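You operate a simulated robot arm through the tools that you are given. There is no shell and no other tool.

You are at the controls of a simulated two-armed robot. One attempt, no reset.

TASK
Wipe up the spill on the left half of the bench with the blue cloth and put it back.

It is judged by the outcome, as a careful person would: the job done as asked, and still so three seconds after it is handed in. It fails if anything else is knocked over, pushed out of place, dropped, spilled or broken. Flat cloth is picked up by pressing the open fingertips on it (5 to 10 N) and closing them slowly along it; thin cloth reads only 2 to 8 mm in the jaws.

THE ROBOT
Two 7-joint arms with two-finger grippers on one trunk, on a base that drives. Base frame: it is fixed to the floor where the robot stands at the start and does not move with it; the origin is under the middle of the robot, x ahead of it, y to its left, z up. Lengths are in m, angles in degrees, forces in N, time in s.
The left shoulder is at the start at [0.051, 0.175, 1.177], the right one opposite. With the tool pointing down near the work surface each hand reaches from about 0.1 to 0.84 m from the robot's upright axis, wherever it stands, measured 20 degrees to its own side. Places, roughly: blue cloth [2, 0, 0.75]. Payload 2.94 kg a hand.
The TCP of each hand is the grasp point between the finger pads, 0.03 m short of the fingertips. In the tool frame z runs along the fingers and y along their closing line. The gripper opens to 0.138 m. The gripper's body begins 0.109 m behind the TCP.
Orientation is told as [roll, pitch, yaw] about the base's x, y, z axes, in that order, counted from this pose: with the fingers straight down and closing along the base's y, the tool's x points along the base's -x, its y along +y and its z along -z.

THE INTERFACE
- The arms move only by the tool apply_moves. It takes "left_steps", "right_steps" or both (then of equal length, played together; a hand with none holds still); each is a list of rows, each a list of 3 entries, a list of its own where there are three numbers: the shift along the base's x, y, z in m, then the turn, a rotation vector about the base's x, y, z in degrees, then the opening, from 0 (shut) to 1 (fully open). In form: [[[x, y, z], [wx, wy, wz], jaw], ...]. A call has 1 to 20 rows; each row is the pose to reach, as a shift and turn from the pose commanded when the call began. Each row takes 0.2 s and may step no farther than 0.05 m and 8.6 degrees from the row before; otherwise, or with a gripper value out of range, the whole call is refused. A pose out of reach is approached as far as the arm can. The call stops where the force on the tool passes 40 N (or 10 N more than at its start, if that is more) or the arm is blocked; 0.2 s more then pass. The fingers move at their own pace and stop on an object; they squeeze with about 32 N. The grip force told is the motor's: it shows also when the fingers shut on nothing. Time passes only in rows, and 0.2 s behind the last, so rows that repeat a pose let the fingers close. The reply holds the time, the measured pose of the TCP, the force on the tool along the base axes, the opening and the grip force, in the units named above and with some noise, with the torque about the TCP (base axes, N m) and any sound that the robot's microphone picked up.
- Cameras (640 x 400 px; columns grow to the right, rows downward): "scene" is now at [0.1257, 0.0137, 1.6555]; the picture's right is [0.17, -0.99, -0.00], its down [-0.73, -0.12, -0.67] and it looks along [0.66, 0.11, -0.74] (base axes); focal length 255 px, centre (320, 200). "left" rides on the left gripper at [0.071, -0.019, -0.146] in its tool frame; the picture's right is [0.26, 0.96, 0.00], its down [-0.85, 0.23, -0.48] and it looks along [-0.46, 0.12, 0.88] (tool axes); focal length 280 px, centre (320, 200). "right" rides on the right gripper at [0.071, 0.019, -0.146] in its tool frame; the picture's right is [-0.26, 0.97, 0.00], its down [-0.85, -0.23, -0.48] and it looks along [-0.46, -0.12, 0.88] (tool axes); focal length 280 px, centre (320, 200).
- get_image(camera): a new picture of that camera. No time passes.
- slide_trunk(by): slides the trunk up (or, below 0, down) by that many m; the arms and the scene camera ride with it, the base frame stays. It gives what a move gives, with no picture.
- base_move(legs): drives the robot by 1 to 6 legs, each [ahead, turn to the left] in m and degrees, along the robot's own axes; the way and the turn of a leg run together, so that a leg with both is an arc; at most 1.5 m and 180 degrees a leg. The arms and the cameras ride along, it lands a little off, and it stops where it bumps. It gives what a move gives.
- pan_tilt(pan, tilt): turns the head with the scene camera to pan (to the left, within 120 degrees either way) and tilt (down, from -29 to 69), counted from straight ahead of the robot. It gives what a move gives.
- pixel_to_xyz(camera, pixels): there is no depth. For up to 12 entries [column, row, z] of the newest picture of that camera ("zoom" is the newest enlarged one), the place [x, y] in the base frame at which the ray of that pixel passes the height z, good to about 0.002 m. No time passes.
- enlarge(camera, box): a new picture of the part [left, top, right, bottom] of that camera's present view, enlarged. No time passes.
- close_job(): hands the job in; it is judged then, once.

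Unless the task says otherwise, let go and move clear before handing in.

The tools are called after "Emit:" as a command line: name --argument value ..., lists and objects as JSON in quotes. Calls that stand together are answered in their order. apply_moves: Moves the arms, as the interface text tells. Its arguments: {"type":"object","properties":{"left_steps":{"type":"array","items":{"type":"array"}},"right_steps":{"type":"array","items":{"type":"array"}}},"required":[]} The other tools are called the same way: slide_trunk (by) slides the trunk up or down; base_move (legs) drives the base; pan_tilt (pan, tilt) turns the head that bears the scene camera; get_image (camera) takes a picture; pixel_to_xyz (camera, pixels) gives the place at which the rays of pixels pass given heights; enlarge (camera, box) takes an enlarged picture of a part of a camera's view; close_job () hands the job in.

At the start:

```text
t: 0.0
left_tcp_pos: [0.5519, 0.205, 1.0158]
left_orientation: [-0.1, -0.1, 0.1]
left_contact_force: [-0.8, 0.2, 1.0]
left_torque: [0.01, 0.0, -0.03]
left_finger_gap: 0.1379
left_grip_force: 0.1
right_tcp_pos: [0.6216, -0.2063, 0.9911]
right_orientation: [0.0, 0.0, 0.0]
right_contact_force: [0.1, -0.4, -0.2]
right_torque: [0.01, 0.02, 0.01]
right_finger_gap: 0.1381
right_grip_force: 0.0
trunk travel left (down, up): [-0.35, 0.384]
robot x, y, heading: [-0.005, -0.0021, 0.0]
head pan, tilt: [9.5, 47.7]
```

scene: 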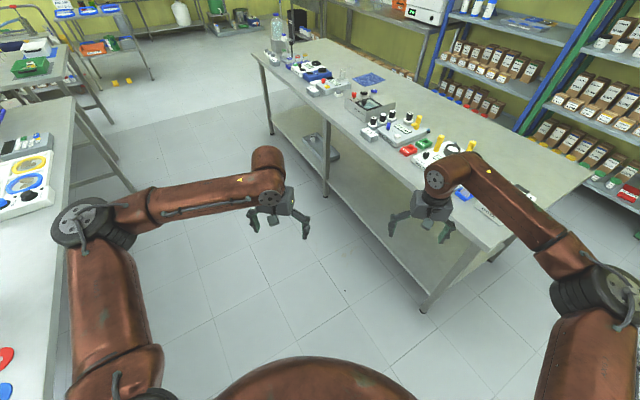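
right: 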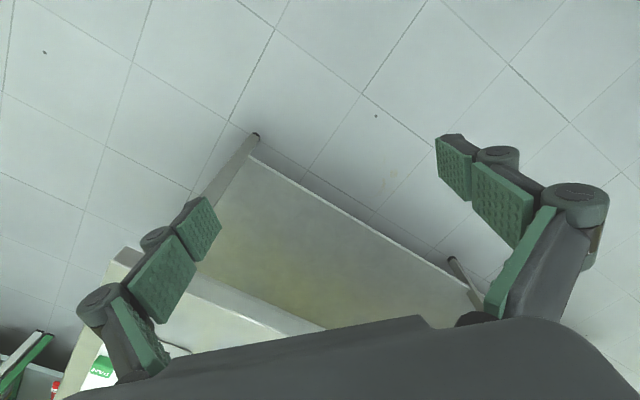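
left: 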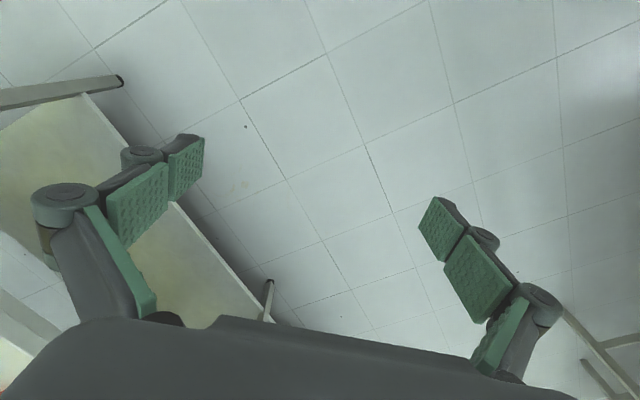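

The scene picture shows a long bench with a blue patch near pixel (370, 79), probably the cloth. I'll enlarge the bench area to look for the spill and the objects around it.

Emit:
enlarge --camera "scene" --box '[240, 20, 440, 145]'

Emit:
enlarge --camera "scene" --box '[340, 60, 600, 222]'

Emit:
pixel_to_xyz --camera "scene" --pixels '[[370, 79, 0.75], [252, 52, 0.75], [315, 39, 0.75], [594, 170, 0.75], [480, 248, 0.75], [340, 125, 0.75]]'

```text
3.20 times, centred on (340, 82) of scene
```

zoom: 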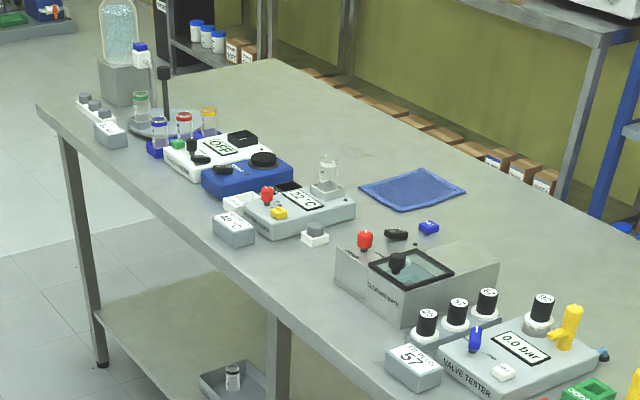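

```text
2.46 times, centred on (470, 141) of scene
```

zoom: 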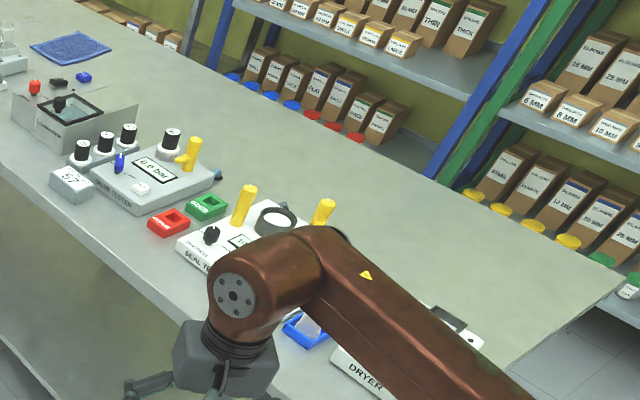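

```text
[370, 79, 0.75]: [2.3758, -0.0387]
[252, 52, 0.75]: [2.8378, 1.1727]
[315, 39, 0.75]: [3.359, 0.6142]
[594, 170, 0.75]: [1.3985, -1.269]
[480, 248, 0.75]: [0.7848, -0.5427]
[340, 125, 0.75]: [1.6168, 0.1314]
```

The bench runs diagonally away from the robot to the left, with the cloth near its rear edge. I'll check the bench height from its leg foot at (272, 133) and turn the head to see the whole room.

Emit:
pixel_to_xyz --camera "scene" --pixels '[[272, 133, 0.0], [262, 66, 0.75], [262, 66, 0.9], [425, 308, 0.0], [470, 255, 0.75], [470, 255, 0.9], [326, 195, 0.0], [324, 118, 0.75], [324, 118, 0.9]]'

Emit:
pan_tilt --pan 10 --tilt 25

Emit:
get_image --camera "scene"

```text
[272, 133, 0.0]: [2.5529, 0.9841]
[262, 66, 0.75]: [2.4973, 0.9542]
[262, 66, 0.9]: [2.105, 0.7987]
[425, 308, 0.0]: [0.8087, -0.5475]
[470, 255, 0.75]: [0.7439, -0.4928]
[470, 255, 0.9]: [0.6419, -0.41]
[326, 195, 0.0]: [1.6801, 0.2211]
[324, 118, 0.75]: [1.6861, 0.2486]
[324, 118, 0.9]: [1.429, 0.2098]
```

```text
t: 0.9
left_tcp_pos: [0.5515, 0.206, 1.0154]
left_orientation: [0.0, 0.0, 0.0]
left_contact_force: [0.1, -0.5, -0.3]
left_torque: [0.0, -0.02, 0.02]
left_finger_gap: 0.1381
left_grip_force: 0.1
right_tcp_pos: [0.6217, -0.2074, 0.9917]
right_orientation: [0.1, 0.0, 0.2]
right_contact_force: [-1.2, 0.1, 0.7]
right_torque: [0.02, 0.0, 0.01]
right_finger_gap: 0.1378
right_grip_force: 0.0
trunk travel left (down, up): [-0.35, 0.384]
robot x, y, heading: [-0.001, 0.0008, -0.1]
head pan, tilt: [10.0, 25.0]
```

```text
taken
```

scene: 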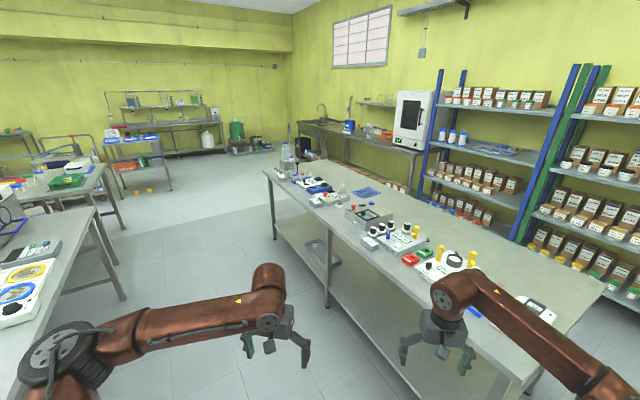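

Leg foot and leg top line up at z = 0.75, so the bench top is at about that height and the cloth sits near [2.38, -0.04], close to the rear edge. I'll raise the trunk so the hands clear everything while driving, and measure the left table and the free floor.

Emit:
pixel_to_xyz --camera "scene" --pixels '[[92, 208, 0.75], [50, 380, 0.75], [122, 298, 0.0], [125, 226, 0.0], [105, 168, 0.75], [275, 238, 0.0], [327, 305, 0.0], [268, 172, 0.75], [328, 161, 0.75], [604, 290, 0.75], [530, 380, 0.75], [420, 190, 0.0]]'

Emit:
slide_trunk --by 0.3

Emit:
pan_tilt --pan 0 --tilt 35

Emit:
get_image --camera "scene"

```text
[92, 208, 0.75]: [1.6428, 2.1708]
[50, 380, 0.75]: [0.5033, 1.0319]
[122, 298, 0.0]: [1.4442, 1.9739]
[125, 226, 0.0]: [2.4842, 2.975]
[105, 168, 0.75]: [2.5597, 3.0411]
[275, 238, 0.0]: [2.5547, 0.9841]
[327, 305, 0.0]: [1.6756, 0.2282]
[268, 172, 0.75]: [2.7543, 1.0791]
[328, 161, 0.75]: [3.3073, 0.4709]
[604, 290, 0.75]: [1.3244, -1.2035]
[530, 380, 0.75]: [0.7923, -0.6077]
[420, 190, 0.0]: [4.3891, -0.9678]
```

```text
t: 3.9
left_tcp_pos: [0.5512, 0.207, 1.3164]
left_orientation: [0.0, -0.1, 0.1]
left_contact_force: [0.1, 0.0, -0.5]
left_torque: [-0.01, 0.01, 0.0]
left_finger_gap: 0.138
left_grip_force: 0.1
right_tcp_pos: [0.6212, -0.2059, 1.2908]
right_orientation: [-0.1, 0.0, 0.0]
right_contact_force: [0.1, -0.2, 0.1]
right_torque: [0.01, 0.02, 0.03]
right_finger_gap: 0.1379
right_grip_force: 0.0
trunk travel left (down, up): [-0.65, 0.084]
robot x, y, heading: [-0.0013, -0.0005, 0.0]
head pan, tilt: [10.0, 25.0]
```

```text
t: 4.6
left_tcp_pos: [0.5505, 0.2064, 1.3161]
left_orientation: [0.0, 0.0, 0.0]
left_contact_force: [0.8, -0.5, 0.4]
left_torque: [0.03, -0.02, 0.0]
left_finger_gap: 0.1382
left_grip_force: 0.1
right_tcp_pos: [0.6214, -0.2067, 1.2921]
right_orientation: [0.0, -0.1, 0.0]
right_contact_force: [0.3, -0.1, 0.4]
right_torque: [0.0, 0.0, 0.03]
right_finger_gap: 0.1379
right_grip_force: 0.0
trunk travel left (down, up): [-0.65, 0.084]
robot x, y, heading: [0.0028, 0.003, -0.1]
head pan, tilt: [0.0, 35.0]
```

```text
taken
```

scene: 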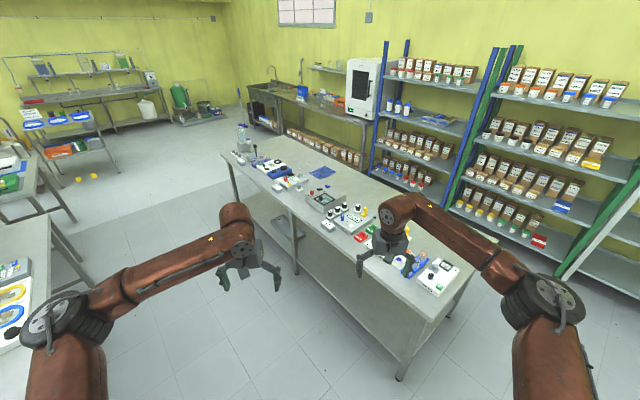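

The bench is about 2.6 x 0.8 m, with its front edge running at 41 degrees from [0.79, -0.61] to [2.75, 1.08]. I'll drive along the aisle to stand in front of its left half, half a metre off the edge and facing it.

Emit:
base_move --legs '[[0, 27], [1.0, 0], [1.0, 0], [0, -76]]'

Emit:
pan_tilt --pan 0 --tilt 50

Emit:
get_image --camera "scene"

```text
t: 19.1
left_tcp_pos: [2.2833, 0.6179, 1.3146]
left_orientation: [0.0, 0.0, -48.9]
left_contact_force: [1.2, 1.1, -0.1]
left_torque: [-0.03, 0.01, 0.01]
left_finger_gap: 0.138
left_grip_force: 0.0
right_tcp_pos: [2.0176, 0.2963, 1.2918]
right_orientation: [0.0, 0.1, -49.0]
right_contact_force: [-0.3, -0.2, 0.0]
right_torque: [-0.02, 0.0, -0.01]
right_finger_gap: 0.1379
right_grip_force: 0.2
trunk travel left (down, up): [-0.65, 0.084]
robot x, y, heading: [1.7695, 0.9004, -49.1]
head pan, tilt: [0.0, 35.0]
```

```text
t: 19.8
left_tcp_pos: [2.2834, 0.6173, 1.3166]
left_orientation: [0.0, 0.1, -49.0]
left_contact_force: [-0.3, 0.1, 0.0]
left_torque: [0.02, -0.01, -0.01]
left_finger_gap: 0.1381
left_grip_force: 0.0
right_tcp_pos: [2.0183, 0.2944, 1.2902]
right_orientation: [0.0, -0.1, -48.9]
right_contact_force: [-0.4, 0.1, -0.2]
right_torque: [-0.03, -0.02, 0.02]
right_finger_gap: 0.1379
right_grip_force: 0.1
trunk travel left (down, up): [-0.65, 0.084]
robot x, y, heading: [1.764, 0.8946, -48.8]
head pan, tilt: [0.0, 50.0]
```

```text
taken
```

scene: 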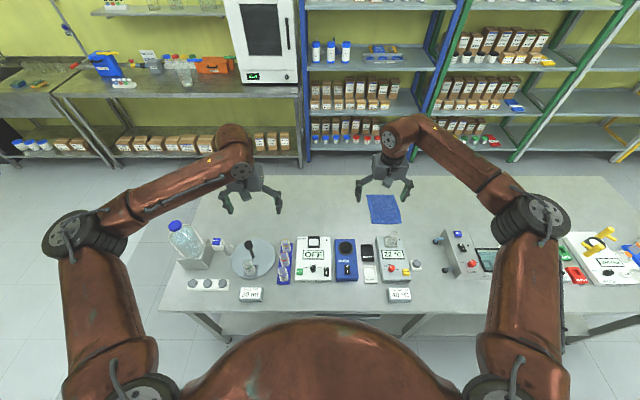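

The robot now faces the left half of the bench; the cloth is at (383, 209), behind a row of instruments. I'll enlarge the bench top to find the spill.

Emit:
enlarge --camera "scene" --box '[150, 180, 310, 320]'

Emit:
enlarge --camera "scene" --box '[270, 170, 430, 310]'

Emit:
pixel_to_xyz --camera "scene" --pixels '[[158, 310, 0.75], [383, 209, 0.75], [367, 196, 0.75], [395, 195, 0.75], [401, 222, 0.75], [371, 223, 0.75], [300, 160, 0.0], [440, 155, 0.0], [205, 190, 0.75], [610, 178, 0.75]]'

```text
2.86 times, centred on (230, 250) of scene
```

zoom: 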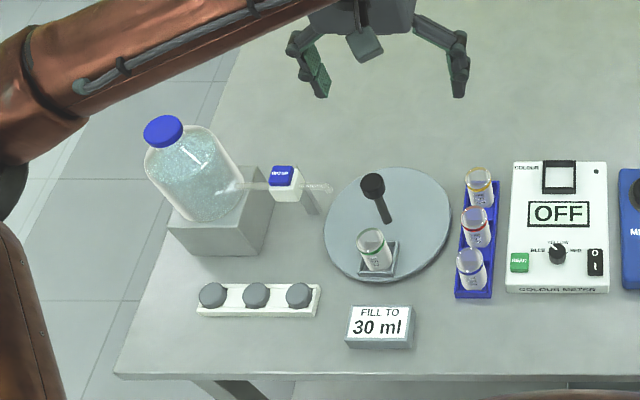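

```text
2.86 times, centred on (350, 240) of scene
```

zoom: 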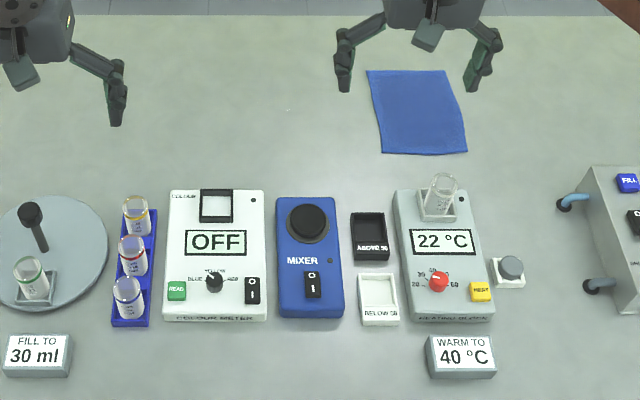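

```text
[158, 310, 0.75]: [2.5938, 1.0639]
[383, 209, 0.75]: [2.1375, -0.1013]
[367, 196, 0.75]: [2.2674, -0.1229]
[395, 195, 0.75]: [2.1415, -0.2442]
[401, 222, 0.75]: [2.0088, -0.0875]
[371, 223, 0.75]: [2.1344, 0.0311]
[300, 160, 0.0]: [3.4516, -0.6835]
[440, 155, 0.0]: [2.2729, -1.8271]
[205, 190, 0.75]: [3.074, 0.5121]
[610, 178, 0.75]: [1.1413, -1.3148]
```

The left half shows no obvious puddle yet, though there is a faint bright fleck near zoom (285, 190), and the height estimates from the two viewpoints disagree (closer to 0.87 than 0.75). I'll check the camera calibration against the known hand position and look closer at the empty rear strip of the bench.

Emit:
enlarge --camera "scene" --box '[270, 180, 370, 242]'

Emit:
enlarge --camera "scene" --box '[190, 170, 290, 232]'

Emit:
enlarge --camera "scene" --box '[140, 290, 290, 384]'

Emit:
pixel_to_xyz --camera "scene" --pixels '[[228, 212, 1.29], [279, 211, 1.29], [361, 198, 1.27], [405, 200, 1.27], [240, 342, 0.0], [200, 318, 0.75], [200, 318, 0.87]]'

Emit:
get_image --camera "left"

Emit:
get_image --camera "right"

```text
6.40 times, centred on (320, 211) of scene
```

zoom: 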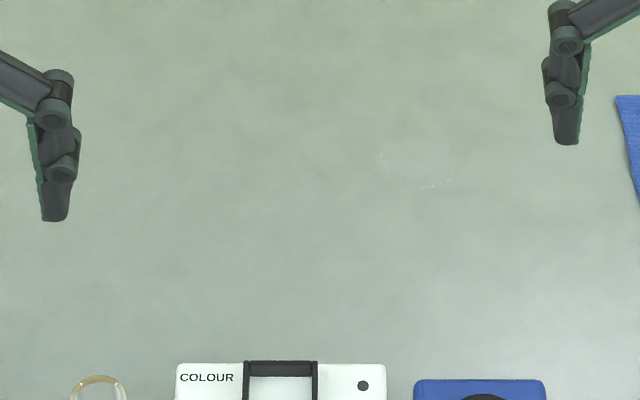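

```text
6.40 times, centred on (240, 201) of scene
```

zoom: 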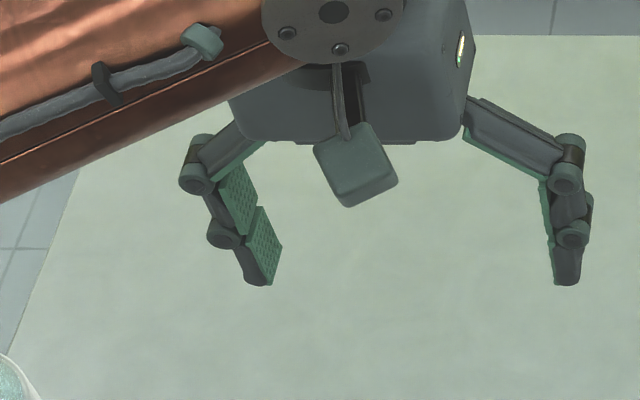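

```text
4.26 times, centred on (215, 337) of scene
```

zoom: 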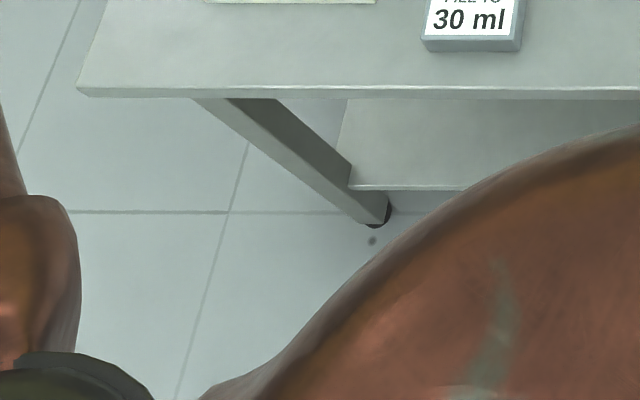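

```text
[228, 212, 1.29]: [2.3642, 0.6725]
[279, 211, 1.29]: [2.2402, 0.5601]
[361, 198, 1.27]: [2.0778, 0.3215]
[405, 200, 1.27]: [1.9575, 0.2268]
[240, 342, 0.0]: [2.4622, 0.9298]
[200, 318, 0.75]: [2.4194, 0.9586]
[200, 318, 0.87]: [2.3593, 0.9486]
```

```text
taken
```

left: 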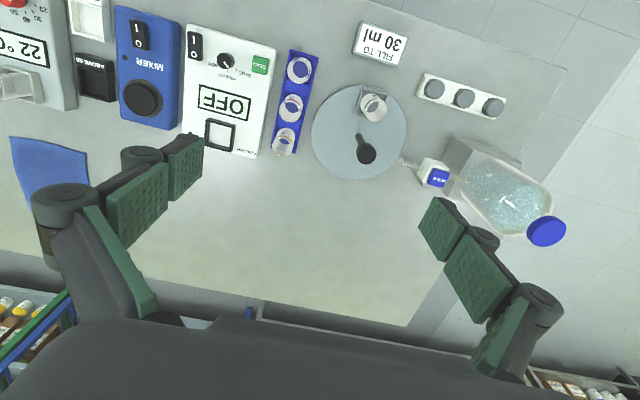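

```text
taken
```

right: 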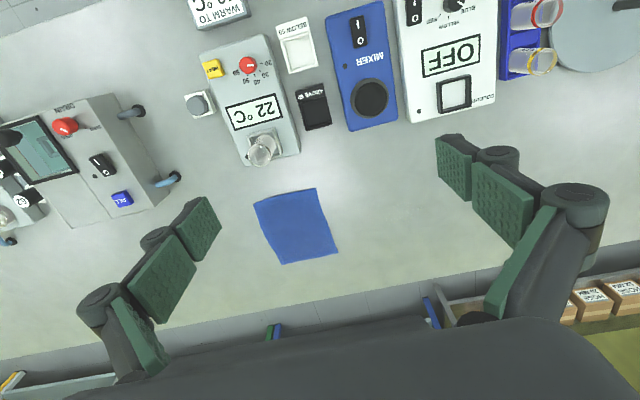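

A clear, faint puddle shows in the zoom at (410, 160) with glints at (435, 184), i.e. scene pixel about (334, 205), to the left of the cloth. I'll triangulate the bench height using the cloth corners seen by both the scene and right cameras.

Emit:
pixel_to_xyz --camera "right" --pixels '[[318, 188, 0.75], [318, 188, 0.87], [254, 203, 0.75], [254, 203, 0.87], [338, 247, 0.75], [338, 247, 0.87], [283, 264, 0.75], [283, 264, 0.87]]'

Emit:
pixel_to_xyz --camera "scene" --pixels '[[371, 223, 0.75], [371, 223, 0.87], [401, 222, 0.75], [401, 222, 0.87], [367, 196, 0.75], [367, 196, 0.87], [395, 195, 0.75], [395, 195, 0.87], [228, 342, 0.0], [334, 205, 0.75], [334, 205, 0.87]]'

Emit:
enlarge --camera "right" --box '[310, 130, 470, 230]'

Emit:
enlarge --camera "left" --box '[60, 120, 300, 270]'

```text
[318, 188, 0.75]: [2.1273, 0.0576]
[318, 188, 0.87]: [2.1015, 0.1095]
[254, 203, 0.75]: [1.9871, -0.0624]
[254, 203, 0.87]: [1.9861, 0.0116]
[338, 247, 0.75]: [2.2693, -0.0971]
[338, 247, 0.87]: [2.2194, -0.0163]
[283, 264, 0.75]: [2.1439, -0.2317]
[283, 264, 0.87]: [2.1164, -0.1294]
```

```text
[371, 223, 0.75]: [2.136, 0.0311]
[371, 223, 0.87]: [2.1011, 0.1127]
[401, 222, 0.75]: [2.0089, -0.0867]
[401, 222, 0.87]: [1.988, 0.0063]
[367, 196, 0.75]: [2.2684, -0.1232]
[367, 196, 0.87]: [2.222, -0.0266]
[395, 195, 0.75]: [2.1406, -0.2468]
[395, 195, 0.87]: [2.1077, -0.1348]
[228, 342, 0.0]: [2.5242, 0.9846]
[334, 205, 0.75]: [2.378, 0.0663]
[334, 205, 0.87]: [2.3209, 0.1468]
```

```text
4.00 times, centred on (390, 180) of right
```

zoom: 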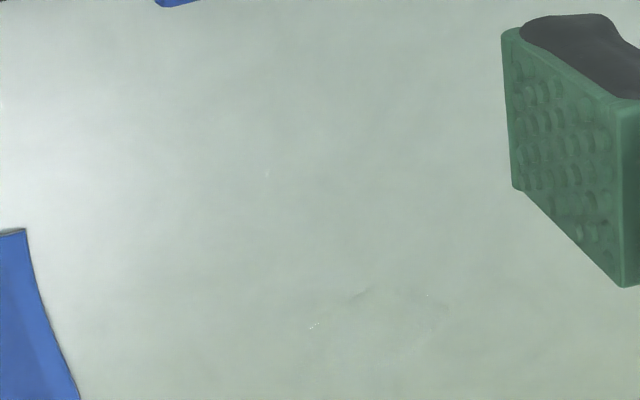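

```text
2.67 times, centred on (180, 195) of left
```

zoom: 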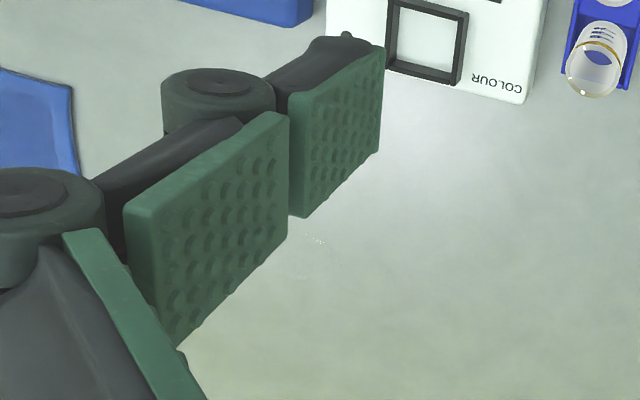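

The two views agree at z = 0.87, so the bench top is there; the cloth is about 0.15 x 0.18 m, centred near [2.105, -0.01]. The puddle centre is near [2.32, 0.15]; I'll enlarge further to find its outline and re-measure the bench edges at z = 0.87.

Emit:
pixel_to_xyz --camera "scene" --pixels '[[158, 311, 0.87], [500, 313, 0.87], [215, 180, 0.87], [330, 177, 0.87], [560, 177, 0.87], [338, 208.5, 0.87], [300, 281, 0.87], [345, 281, 0.87], [395, 283, 0.87], [440, 240, 0.87]]'

Emit:
pixel_to_xyz --camera "right" --pixels '[[388.3, 211.5, 0.87], [417, 204, 0.87]]'

Emit:
pixel_to_xyz --camera "left" --pixels '[[179.3, 210.4, 0.87]]'

Emit:
enlarge --camera "right" --box '[340, 180, 490, 274]'

Emit:
enlarge --camera "scene" --box '[305, 185, 369, 225]'

```text
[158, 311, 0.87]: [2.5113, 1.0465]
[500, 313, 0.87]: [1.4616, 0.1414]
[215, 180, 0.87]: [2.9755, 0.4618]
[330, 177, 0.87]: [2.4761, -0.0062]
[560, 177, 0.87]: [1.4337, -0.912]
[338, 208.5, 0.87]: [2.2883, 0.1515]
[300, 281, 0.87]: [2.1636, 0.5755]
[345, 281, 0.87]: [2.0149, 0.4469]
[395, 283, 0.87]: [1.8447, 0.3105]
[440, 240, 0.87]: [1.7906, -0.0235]
```

```text
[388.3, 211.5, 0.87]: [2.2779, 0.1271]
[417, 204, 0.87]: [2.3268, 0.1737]
```

```text
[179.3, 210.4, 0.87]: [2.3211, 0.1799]
```

```text
4.26 times, centred on (415, 227) of right
```

zoom: 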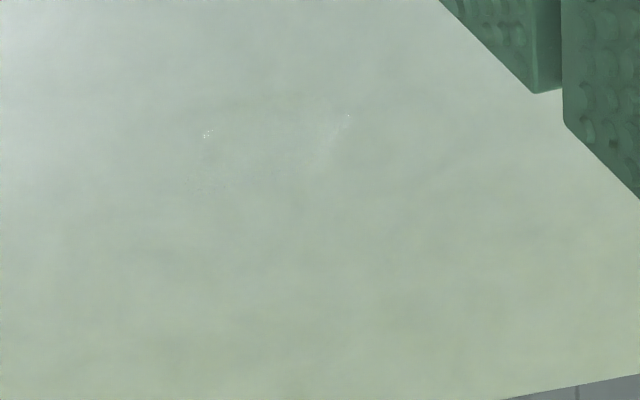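

```text
10.00 times, centred on (337, 205) of scene
```

zoom: 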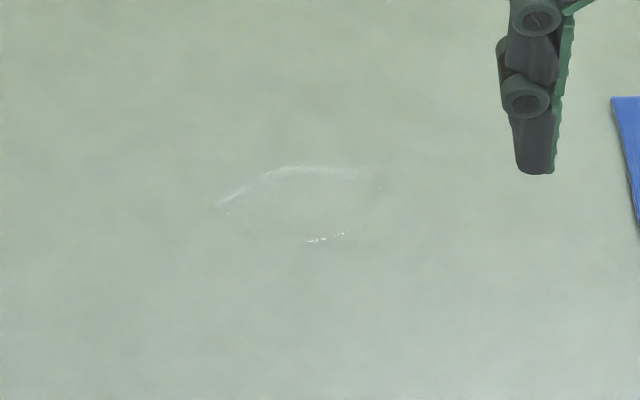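

The puddle outline in the zoom spans about (220,165) to (385,242), roughly scene (327–343, 201–209), at about the same depth as the cloth. Both are much closer to the rear edge, and the gap behind the bench to the shelves is about 1.1 m, so I'll look left to plan a drive around to the rear side.

Emit:
pixel_to_xyz --camera "zoom" --pixels '[[220, 205, 0.87], [385, 187, 0.87], [300, 165, 0.87], [320, 243, 0.87], [370, 235, 0.87], [240, 225, 0.87]]'

Emit:
pan_tilt --pan 60 --tilt 35

Emit:
get_image --camera "scene"

```text
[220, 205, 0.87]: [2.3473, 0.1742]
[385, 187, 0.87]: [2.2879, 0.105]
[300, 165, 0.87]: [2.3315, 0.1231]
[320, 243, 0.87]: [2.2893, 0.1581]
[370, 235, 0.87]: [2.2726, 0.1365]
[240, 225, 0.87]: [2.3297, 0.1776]
```

```text
t: 21.1
left_tcp_pos: [2.2841, 0.6189, 1.316]
left_orientation: [0.0, 0.0, -48.9]
left_contact_force: [0.3, 0.2, 0.3]
left_torque: [-0.02, 0.02, 0.01]
left_finger_gap: 0.1379
left_grip_force: 0.1
right_tcp_pos: [2.0188, 0.2942, 1.29]
right_orientation: [0.0, 0.0, -48.8]
right_contact_force: [0.1, -0.3, -0.6]
right_torque: [-0.01, 0.01, -0.01]
right_finger_gap: 0.1381
right_grip_force: 0.1
trunk travel left (down, up): [-0.65, 0.084]
robot x, y, heading: [1.767, 0.8966, -49.0]
head pan, tilt: [60.0, 35.0]
```

```text
taken
```

scene: 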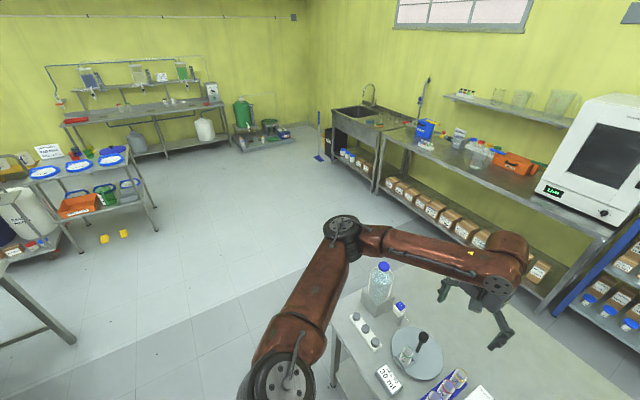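

The floor to the left of the bench is clear and wide. I'll pull both hands back 0.15 m for a tighter footprint, then start driving around the left end of the bench.

Emit:
apply_moves --left_steps '[[[-0.031, 0.036, 0], [0, 0, 0], 1], [[-0.062, 0.072, 0], [0, 0, 0], 1], [[-0.094, 0.108, 0], [0, 0, 0], 1]]' --right_steps '[[[-0.031, 0.036, 0], [0, 0, 0], 1], [[-0.062, 0.072, 0], [0, 0, 0], 1], [[-0.094, 0.108, 0], [0, 0, 0], 1]]'

Emit:
base_move --legs '[[-0.25, 0], [0, 90], [1.5, 0], [0, -90]]'

Emit:
pan_tilt --pan -30 --tilt 35

Emit:
get_image --camera "scene"

```text
t: 21.9
left_tcp_pos: [2.1877, 0.728, 1.3175]
left_orientation: [0.0, -0.1, -48.8]
left_contact_force: [0.4, -0.1, -0.6]
left_torque: [-0.06, -0.03, 0.0]
left_finger_gap: 0.138
left_grip_force: 0.1
right_tcp_pos: [1.923, 0.4044, 1.2915]
right_orientation: [0.0, -0.1, -48.9]
right_contact_force: [0.0, -0.9, -0.1]
right_torque: [-0.04, -0.06, -0.02]
right_finger_gap: 0.1378
right_grip_force: 0.0
trunk travel left (down, up): [-0.65, 0.084]
robot x, y, heading: [1.7666, 0.8985, -49.0]
head pan, tilt: [60.0, 35.0]
```

```text
t: 38.5
left_tcp_pos: [3.1197, 1.9323, 1.3172]
left_orientation: [0.0, 0.0, -48.2]
left_contact_force: [-0.2, 0.3, 0.7]
left_torque: [0.01, 0.02, -0.03]
left_finger_gap: 0.1381
left_grip_force: 0.1
right_tcp_pos: [2.8595, 1.6029, 1.2908]
right_orientation: [-0.1, 0.0, -48.2]
right_contact_force: [1.3, -0.1, -0.5]
right_torque: [-0.04, 0.0, -0.01]
right_finger_gap: 0.1378
right_grip_force: 0.1
trunk travel left (down, up): [-0.65, 0.084]
robot x, y, heading: [2.6958, 2.0924, -48.4]
head pan, tilt: [60.0, 35.0]
```

```text
t: 40.1
left_tcp_pos: [3.1215, 1.9311, 1.318]
left_orientation: [0.1, -0.1, -48.2]
left_contact_force: [0.9, -0.5, -0.4]
left_torque: [-0.05, -0.02, 0.01]
left_finger_gap: 0.1379
left_grip_force: 0.1
right_tcp_pos: [2.8612, 1.6037, 1.29]
right_orientation: [0.0, 0.1, -48.2]
right_contact_force: [-0.3, -0.5, 0.3]
right_torque: [0.03, 0.02, -0.03]
right_finger_gap: 0.1378
right_grip_force: 0.0
trunk travel left (down, up): [-0.65, 0.084]
robot x, y, heading: [2.6953, 2.0969, -48.2]
head pan, tilt: [-30.0, 35.0]
```

```text
taken
```

scene: 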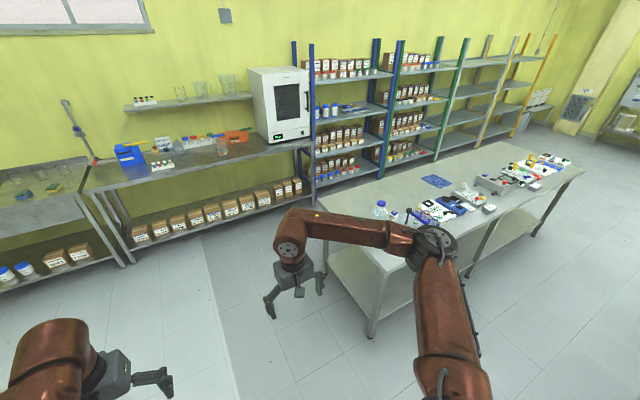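

The robot is now off the bench's left end at [2.695, 2.095]. The gap between the bench's rear edge and the counter/shelves is clear; I'll measure it before driving in.

Emit:
pixel_to_xyz --camera "scene" --pixels '[[130, 262, 0.0], [200, 230, 0.0], [315, 195, 0.0], [435, 155, 0.0], [317, 185, 0.87], [505, 141, 0.87], [280, 143, 0.9], [90, 195, 0.9]]'

```text
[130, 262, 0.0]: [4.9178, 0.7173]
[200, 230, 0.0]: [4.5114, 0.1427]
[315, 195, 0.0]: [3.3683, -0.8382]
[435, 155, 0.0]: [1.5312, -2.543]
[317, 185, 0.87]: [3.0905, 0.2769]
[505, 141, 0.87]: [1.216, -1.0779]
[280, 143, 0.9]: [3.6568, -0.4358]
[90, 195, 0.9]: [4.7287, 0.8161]
```

The counter front is at about 1.1 m behind the bench's rear edge, so there is room. I'll drive past the bench end, cut diagonally behind it, and turn to face its rear edge.

Emit:
base_move --legs '[[1.2, 0], [0, -45], [0.85, 0], [0, -45.5]]'

Emit:
pan_tilt --pan 0 --tilt 45

Emit:
get_image --camera "scene"

```text
t: 54.7
left_tcp_pos: [3.2419, -0.0904, 1.316]
left_orientation: [0.0, 0.0, -141.4]
left_contact_force: [0.0, 0.2, -0.9]
left_torque: [0.0, -0.01, 0.01]
left_finger_gap: 0.1381
left_grip_force: 0.1
right_tcp_pos: [2.9284, 0.1882, 1.2908]
right_orientation: [-0.1, 0.1, -141.4]
right_contact_force: [-0.4, 0.4, -0.3]
right_torque: [0.01, -0.02, -0.01]
right_finger_gap: 0.1377
right_grip_force: 0.0
trunk travel left (down, up): [-0.65, 0.084]
robot x, y, heading: [3.4307, 0.3305, -141.5]
head pan, tilt: [-30.0, 35.0]
```

```text
t: 55.6
left_tcp_pos: [3.2405, -0.0904, 1.3172]
left_orientation: [0.0, 0.0, -141.5]
left_contact_force: [0.6, -0.3, -1.0]
left_torque: [-0.03, -0.02, 0.0]
left_finger_gap: 0.1379
left_grip_force: 0.0
right_tcp_pos: [2.9276, 0.1878, 1.2904]
right_orientation: [0.0, 0.1, -141.3]
right_contact_force: [0.1, -0.3, 0.0]
right_torque: [0.02, -0.01, -0.01]
right_finger_gap: 0.1378
right_grip_force: 0.0
trunk travel left (down, up): [-0.65, 0.084]
robot x, y, heading: [3.4291, 0.3274, -141.3]
head pan, tilt: [0.0, 45.0]
```

```text
taken
```

scene: 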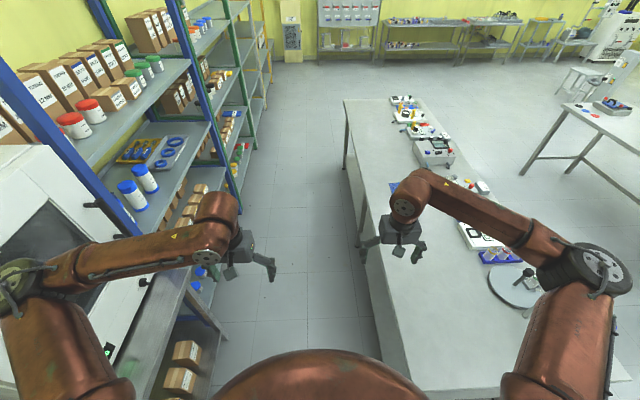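

The robot is in the rear aisle with the bench on its right and the shelves to its left, both clear of the arms. I'll drive ahead 0.82 m and turn right to face the bench's rear edge.

Emit:
base_move --legs '[[0.82, 0], [0, -87.5]]'

Emit:
pan_tilt --pan 0 --tilt 55

Emit:
get_image --camera "scene"

Emit:
get_image --camera "left"

```text
t: 63.8
left_tcp_pos: [2.3583, -0.0314, 1.316]
left_orientation: [-0.1, 0.0, 131.7]
left_contact_force: [-0.4, -0.5, 0.5]
left_torque: [-0.02, 0.0, 0.0]
left_finger_gap: 0.1382
left_grip_force: 0.0
right_tcp_pos: [2.6184, 0.2956, 1.29]
right_orientation: [0.0, 0.0, 131.8]
right_contact_force: [0.1, 0.4, 0.4]
right_torque: [-0.02, -0.03, -0.02]
right_finger_gap: 0.1378
right_grip_force: 0.0
trunk travel left (down, up): [-0.65, 0.084]
robot x, y, heading: [2.7837, -0.1954, 131.9]
head pan, tilt: [0.0, 45.0]
```

```text
t: 64.5
left_tcp_pos: [2.3586, -0.0322, 1.3174]
left_orientation: [0.0, 0.0, 131.8]
left_contact_force: [0.0, 0.5, -0.4]
left_torque: [-0.02, 0.01, 0.0]
left_finger_gap: 0.138
left_grip_force: 0.0
right_tcp_pos: [2.6189, 0.2968, 1.2911]
right_orientation: [-0.1, 0.0, 131.9]
right_contact_force: [0.5, 0.2, 1.1]
right_torque: [0.0, -0.02, -0.02]
right_finger_gap: 0.1381
right_grip_force: 0.0
trunk travel left (down, up): [-0.65, 0.084]
robot x, y, heading: [2.7826, -0.197, 132.1]
head pan, tilt: [0.0, 55.0]
```

```text
taken
```

scene: 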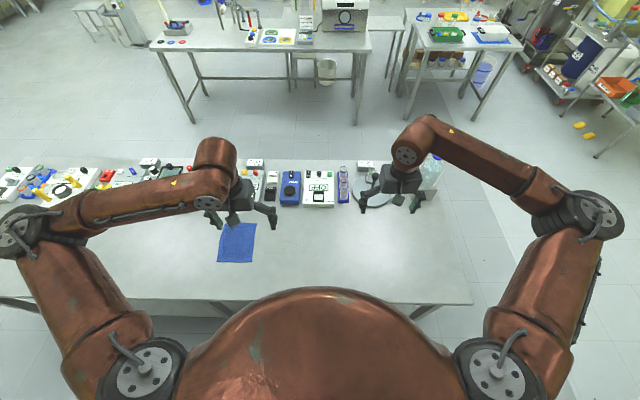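

```text
taken
```

left: 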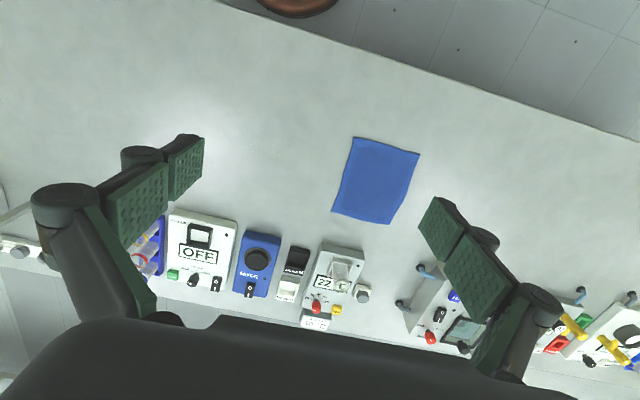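

The robot faces the bench from behind; the cloth is at scene (238, 242) with open bench top between it and me. I'll enlarge to find the spill again and measure the cloth from both cameras.

Emit:
enlarge --camera "scene" --box '[210, 205, 370, 305]'

Emit:
pixel_to_xyz --camera "zoom" --pixels '[[320, 200, 0.87]]'

Emit:
enlarge --camera "left" --box '[170, 80, 460, 261]'

Emit:
pixel_to_xyz --camera "left" --pixels '[[354, 136, 0.87], [420, 153, 0.87], [388, 224, 0.87], [331, 210, 0.87], [354, 136, 0.9], [388, 224, 0.9]]'

Emit:
pixel_to_xyz --camera "scene" --pixels '[[257, 223, 0.87], [222, 224, 0.87], [217, 263, 0.87], [252, 263, 0.87], [252, 263, 0.9], [222, 224, 0.9]]'

```text
4.00 times, centred on (290, 255) of scene
```

zoom: 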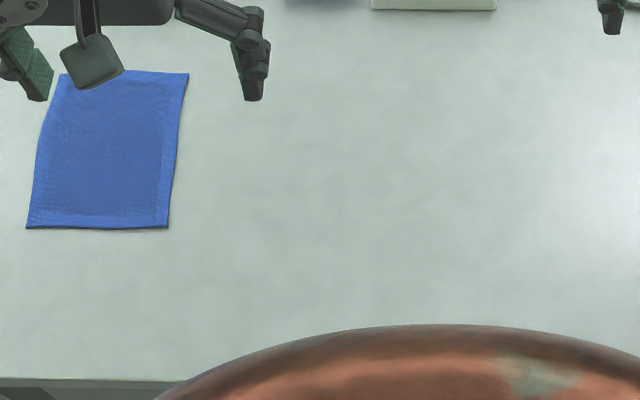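

```text
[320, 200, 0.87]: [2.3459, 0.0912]
```

```text
2.21 times, centred on (315, 170) of left
```

zoom: 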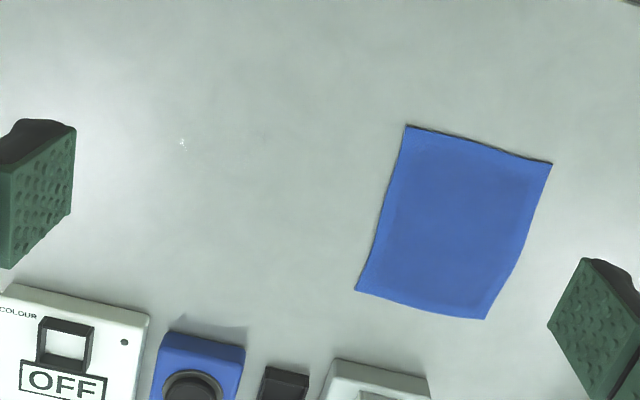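

```text
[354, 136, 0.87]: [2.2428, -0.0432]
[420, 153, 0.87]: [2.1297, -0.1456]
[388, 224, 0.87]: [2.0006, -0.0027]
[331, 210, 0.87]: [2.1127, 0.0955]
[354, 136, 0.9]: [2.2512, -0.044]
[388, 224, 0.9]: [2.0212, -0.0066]
```

```text
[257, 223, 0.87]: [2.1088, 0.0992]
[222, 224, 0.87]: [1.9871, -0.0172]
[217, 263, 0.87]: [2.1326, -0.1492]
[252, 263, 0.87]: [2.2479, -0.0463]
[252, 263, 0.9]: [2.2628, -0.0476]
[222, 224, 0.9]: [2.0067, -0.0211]
```

The two cameras agree on the cloth corners at z = 0.87: centre about [2.121, -0.026], with edges along the bench. A glint at left-zoom (183, 143) marks the spill; I'll enlarge around it in both cameras.

Emit:
enlarge --camera "scene" --box '[260, 225, 324, 265]'

Emit:
pixel_to_xyz --camera "zoom" --pixels '[[320, 200, 0.87], [270, 170, 0.87]]'

Emit:
enlarge --camera "left" --box '[200, 100, 328, 180]'

Emit:
pixel_to_xyz --camera "left" --pixels '[[253, 144.2, 0.87]]'

Emit:
get_image --camera "right"

```text
10.00 times, centred on (292, 245) of scene
```

zoom: 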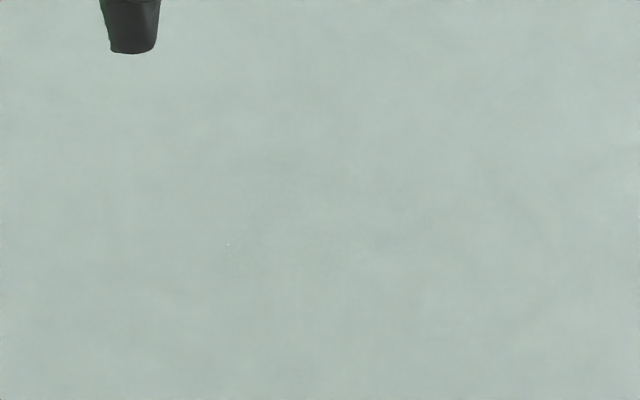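

```text
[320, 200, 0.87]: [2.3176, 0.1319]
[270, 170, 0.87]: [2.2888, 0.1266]
```

```text
5.00 times, centred on (264, 140) of left
```

zoom: 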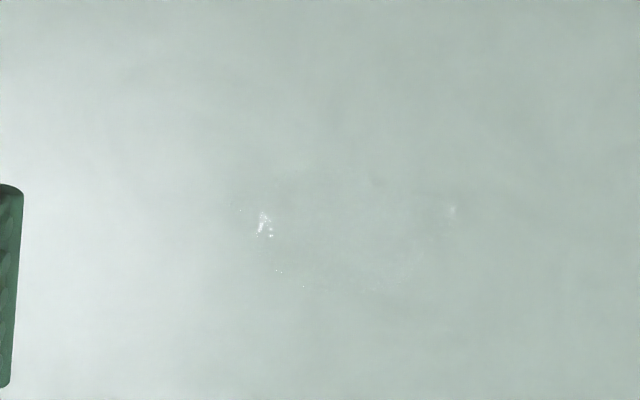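

```text
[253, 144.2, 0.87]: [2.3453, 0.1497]
```

```text
taken
```

right: 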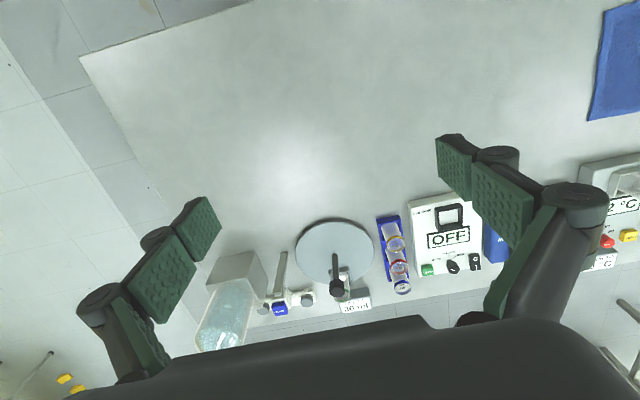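

The left-camera zoom shows the puddle between glints at (240, 215) and (455, 210), with its rim reaching about (340, 290). I'll convert these to bench positions.

Emit:
pixel_to_xyz --camera "zoom" --pixels '[[240, 215, 0.87], [455, 210, 0.87], [350, 175, 0.87], [300, 290, 0.87], [380, 290, 0.87], [345, 230, 0.87], [375, 182, 0.87]]'

Emit:
enlarge --camera "right" --box '[390, 20, 550, 120]'

```text
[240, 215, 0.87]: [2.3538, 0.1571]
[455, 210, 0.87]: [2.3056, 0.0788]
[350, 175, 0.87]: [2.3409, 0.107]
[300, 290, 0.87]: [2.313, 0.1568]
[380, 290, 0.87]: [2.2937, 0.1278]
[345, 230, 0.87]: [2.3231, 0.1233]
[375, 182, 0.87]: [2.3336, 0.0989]
```

```text
4.00 times, centred on (470, 70) of right
```

zoom: 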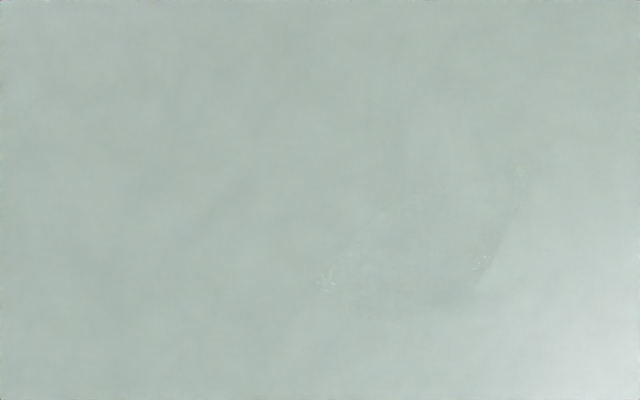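

The right-camera zoom also shows the puddle's outline, from (322, 285) to (525, 172) and around to (485, 268). I'll convert those too.

Emit:
pixel_to_xyz --camera "zoom" --pixels '[[322, 285, 0.87], [525, 172, 0.87], [485, 268, 0.87], [410, 190, 0.87], [390, 318, 0.87], [430, 245, 0.87]]'

```text
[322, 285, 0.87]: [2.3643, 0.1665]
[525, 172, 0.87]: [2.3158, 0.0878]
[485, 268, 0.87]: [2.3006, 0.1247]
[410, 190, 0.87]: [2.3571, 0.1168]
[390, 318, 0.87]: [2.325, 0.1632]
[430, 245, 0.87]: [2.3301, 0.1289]
```

The puddle is centred near [2.33, 0.125], about 0.10 m along the bench and 0.07 m across. I'll bring the left hand, half open, over the cloth centre and down to about 0.1 m above it.

Emit:
apply_moves --left_steps '[[[-0.048, 0.001, 0], [0, 0, 0], 0.8], [[-0.096, 0.002, 0], [0, 0, 0], 0.7], [[-0.144, 0.004, 0], [0, 0, 0], 0.6], [[-0.192, 0.005, 0], [0, 0, 0], 0.55], [[-0.2375, 0.006, 0], [0, 0, 0], 0.5], [[-0.2375, 0.006, -0.05], [0, 0, 0], 0.5], [[-0.2375, 0.006, -0.1], [0, 0, 0], 0.5], [[-0.2375, 0.006, -0.15], [0, 0, 0], 0.5], [[-0.2375, 0.006, -0.2], [0, 0, 0], 0.5], [[-0.2375, 0.006, -0.25], [0, 0, 0], 0.5], [[-0.2375, 0.006, -0.3], [0, 0, 0], 0.5], [[-0.2375, 0.006, -0.33], [0, 0, 0], 0.5]]'

Emit:
get_image --camera "left"

Emit:
get_image --camera "scene"

```text
t: 67.1
left_tcp_pos: [2.1198, -0.0249, 0.985]
left_orientation: [-0.1, 0.0, 131.8]
left_contact_force: [-0.1, -0.7, 0.6]
left_torque: [0.0, 0.0, 0.0]
left_finger_gap: 0.0689
left_grip_force: 0.1
right_tcp_pos: [2.6185, 0.2963, 1.2908]
right_orientation: [0.0, 0.0, 131.9]
right_contact_force: [0.9, -1.5, -0.1]
right_torque: [0.01, -0.04, -0.03]
right_finger_gap: 0.1381
right_grip_force: 0.1
trunk travel left (down, up): [-0.65, 0.084]
robot x, y, heading: [2.7871, -0.1926, 131.6]
head pan, tilt: [0.0, 55.0]
```

```text
taken
```

left: 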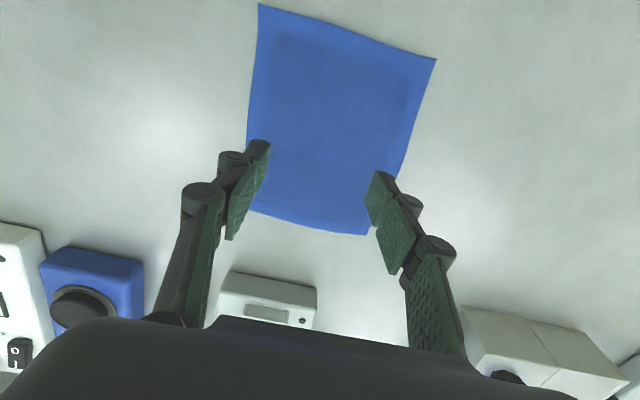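

```text
taken
```

scene: 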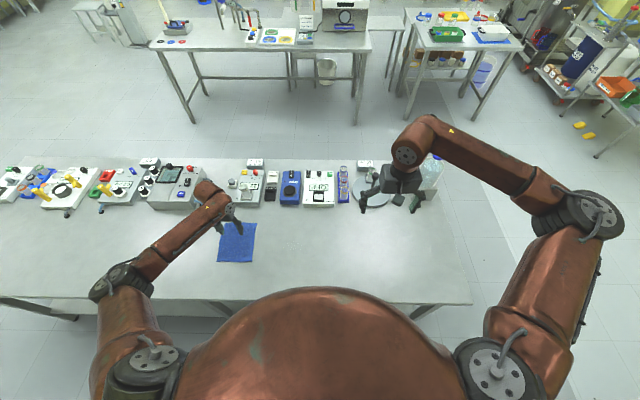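

The fingers straddle the cloth centre in the left picture (bench point under the TCP is about (320, 136), cloth centre about (328, 130)). I'll confirm the corners and descend to just above contact.

Emit:
pixel_to_xyz --camera "left" --pixels '[[258, 3, 0.87], [436, 58, 0.87], [368, 235, 0.87], [250, 210, 0.87], [328, 130, 0.87]]'

Emit:
apply_moves --left_steps '[[[0, 0, -0.03], [0, 0, 0], 0.5], [[0, 0, -0.055], [0, 0, 0], 0.5], [[0, 0, -0.07], [0, 0, 0], 0.5], [[0, 0, -0.073], [0, 0, 0], 0.5]]'

Emit:
get_image --camera "left"

```text
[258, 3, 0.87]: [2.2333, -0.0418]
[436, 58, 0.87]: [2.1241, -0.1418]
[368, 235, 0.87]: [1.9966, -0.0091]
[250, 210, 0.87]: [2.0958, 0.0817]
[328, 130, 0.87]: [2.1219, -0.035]
```

```text
t: 68.1
left_tcp_pos: [2.1193, -0.0266, 0.9132]
left_orientation: [0.0, 0.0, 131.9]
left_contact_force: [-0.4, -0.7, -0.4]
left_torque: [0.0, 0.02, 0.0]
left_finger_gap: 0.0691
left_grip_force: 0.0
right_tcp_pos: [2.6192, 0.2958, 1.2913]
right_orientation: [0.0, 0.1, 132.0]
right_contact_force: [-0.7, -0.7, 0.0]
right_torque: [0.01, 0.02, -0.02]
right_finger_gap: 0.138
right_grip_force: 0.1
trunk travel left (down, up): [-0.65, 0.084]
robot x, y, heading: [2.7846, -0.1971, 131.9]
head pan, tilt: [0.0, 55.0]
```

```text
taken
```

left: 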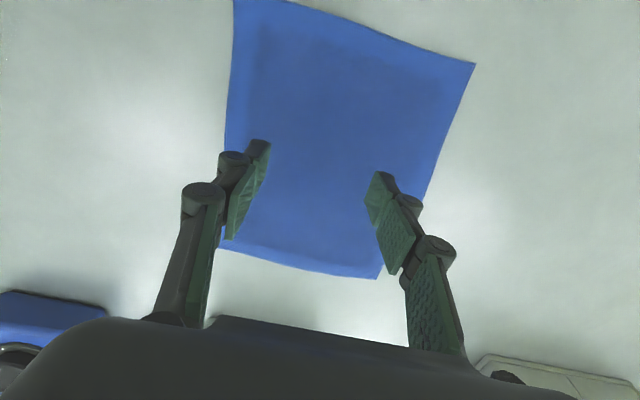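

The hand is 4 cm above the estimated surface, still with no contact force. I'll creep down in small steps until the fingertips press on the cloth.

Emit:
apply_moves --left_steps '[[[-0.004, 0, -0.004], [0, 0, 0], 0.5], [[-0.004, 0, -0.008], [0, 0, 0], 0.5], [[-0.004, 0, -0.008], [0, 0, 0], 0.5]]'

```text
t: 68.9
left_tcp_pos: [2.1173, -0.0262, 0.9043]
left_orientation: [0.1, 0.0, 131.8]
left_contact_force: [-0.4, 0.6, 0.0]
left_torque: [0.03, -0.02, 0.02]
left_finger_gap: 0.0691
left_grip_force: 0.0
right_tcp_pos: [2.6192, 0.2969, 1.29]
right_orientation: [0.0, 0.0, 131.9]
right_contact_force: [-0.2, -0.2, -0.4]
right_torque: [0.0, 0.03, -0.02]
right_finger_gap: 0.138
right_grip_force: 0.1
trunk travel left (down, up): [-0.65, 0.084]
robot x, y, heading: [2.7835, -0.1967, 132.0]
head pan, tilt: [0.0, 55.0]
```

No contact yet at TCP z = 0.904. I'll go on in 2 mm steps.

Emit:
apply_moves --left_steps '[[[0, 0, -0.002], [0, 0, 0], 0.5], [[0, 0, -0.004], [0, 0, 0], 0.5], [[0, 0, -0.004], [0, 0, 0], 0.5]]'

```text
t: 69.7
left_tcp_pos: [2.1157, -0.0257, 0.9003]
left_orientation: [0.0, 0.0, 131.8]
left_contact_force: [0.6, -0.6, 0.2]
left_torque: [0.05, -0.04, 0.02]
left_finger_gap: 0.0691
left_grip_force: 0.1
right_tcp_pos: [2.6184, 0.2961, 1.2894]
right_orientation: [0.0, 0.0, 132.0]
right_contact_force: [-0.5, -0.7, 0.2]
right_torque: [-0.03, 0.02, 0.0]
right_finger_gap: 0.138
right_grip_force: 0.1
trunk travel left (down, up): [-0.65, 0.084]
robot x, y, heading: [2.7835, -0.2009, 131.9]
head pan, tilt: [0.0, 55.0]
```

Emit:
apply_moves --left_steps '[[[0, 0, -0.002], [0, 0, 0], 0.5], [[0, 0, -0.004], [0, 0, 0], 0.5], [[0, 0, -0.004], [0, 0, 0], 0.5]]'

Emit:
get_image --camera "left"

```text
t: 70.5
left_tcp_pos: [2.1166, -0.026, 0.8963]
left_orientation: [0.1, 0.0, 131.9]
left_contact_force: [-0.9, -0.1, -0.1]
left_torque: [-0.04, 0.03, 0.01]
left_finger_gap: 0.0694
left_grip_force: 0.0
right_tcp_pos: [2.6188, 0.2965, 1.2908]
right_orientation: [0.0, 0.0, 131.9]
right_contact_force: [0.1, -0.1, 0.3]
right_torque: [0.02, 0.01, -0.01]
right_finger_gap: 0.1381
right_grip_force: 0.0
trunk travel left (down, up): [-0.65, 0.084]
robot x, y, heading: [2.7812, -0.1967, 132.0]
head pan, tilt: [0.0, 55.0]
```

```text
taken
```

left: 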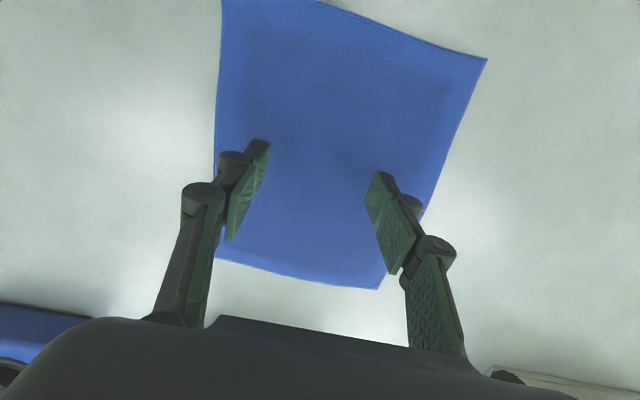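

Still no contact at z = 0.896, with the fingertips now very close to the cloth. I'll continue in 2 mm steps.

Emit:
apply_moves --left_steps '[[[0, 0, -0.002], [0, 0, 0], 0.5], [[0, 0, -0.004], [0, 0, 0], 0.5], [[0, 0, -0.004], [0, 0, 0], 0.5]]'

```text
t: 71.3
left_tcp_pos: [2.1172, -0.0248, 0.8937]
left_orientation: [0.1, 0.0, 131.8]
left_contact_force: [0.1, 0.6, 0.0]
left_torque: [0.05, 0.01, 0.01]
left_finger_gap: 0.069
left_grip_force: 0.0
right_tcp_pos: [2.6178, 0.296, 1.2907]
right_orientation: [0.0, 0.0, 131.9]
right_contact_force: [-0.8, 0.4, -0.2]
right_torque: [-0.02, -0.04, 0.0]
right_finger_gap: 0.1379
right_grip_force: 0.1
trunk travel left (down, up): [-0.65, 0.084]
robot x, y, heading: [2.7862, -0.1969, 132.0]
head pan, tilt: [0.0, 55.0]
```

Emit:
apply_moves --left_steps '[[[0, 0, -0.002], [0, 0, 0], 0.5], [[0, 0, -0.004], [0, 0, 0], 0.5], [[0, 0, -0.004], [0, 0, 0], 0.5]]'

```text
t: 72.1
left_tcp_pos: [2.117, -0.0256, 0.8898]
left_orientation: [0.1, 0.0, 132.0]
left_contact_force: [-0.5, 0.5, 0.2]
left_torque: [-0.02, 0.0, -0.02]
left_finger_gap: 0.069
left_grip_force: 0.0
right_tcp_pos: [2.6182, 0.2972, 1.2906]
right_orientation: [0.1, 0.0, 131.9]
right_contact_force: [-0.3, -0.5, 0.3]
right_torque: [-0.01, -0.01, 0.04]
right_finger_gap: 0.1383
right_grip_force: 0.2
trunk travel left (down, up): [-0.65, 0.084]
robot x, y, heading: [2.7807, -0.1983, 131.8]
head pan, tilt: [0.0, 55.0]
```

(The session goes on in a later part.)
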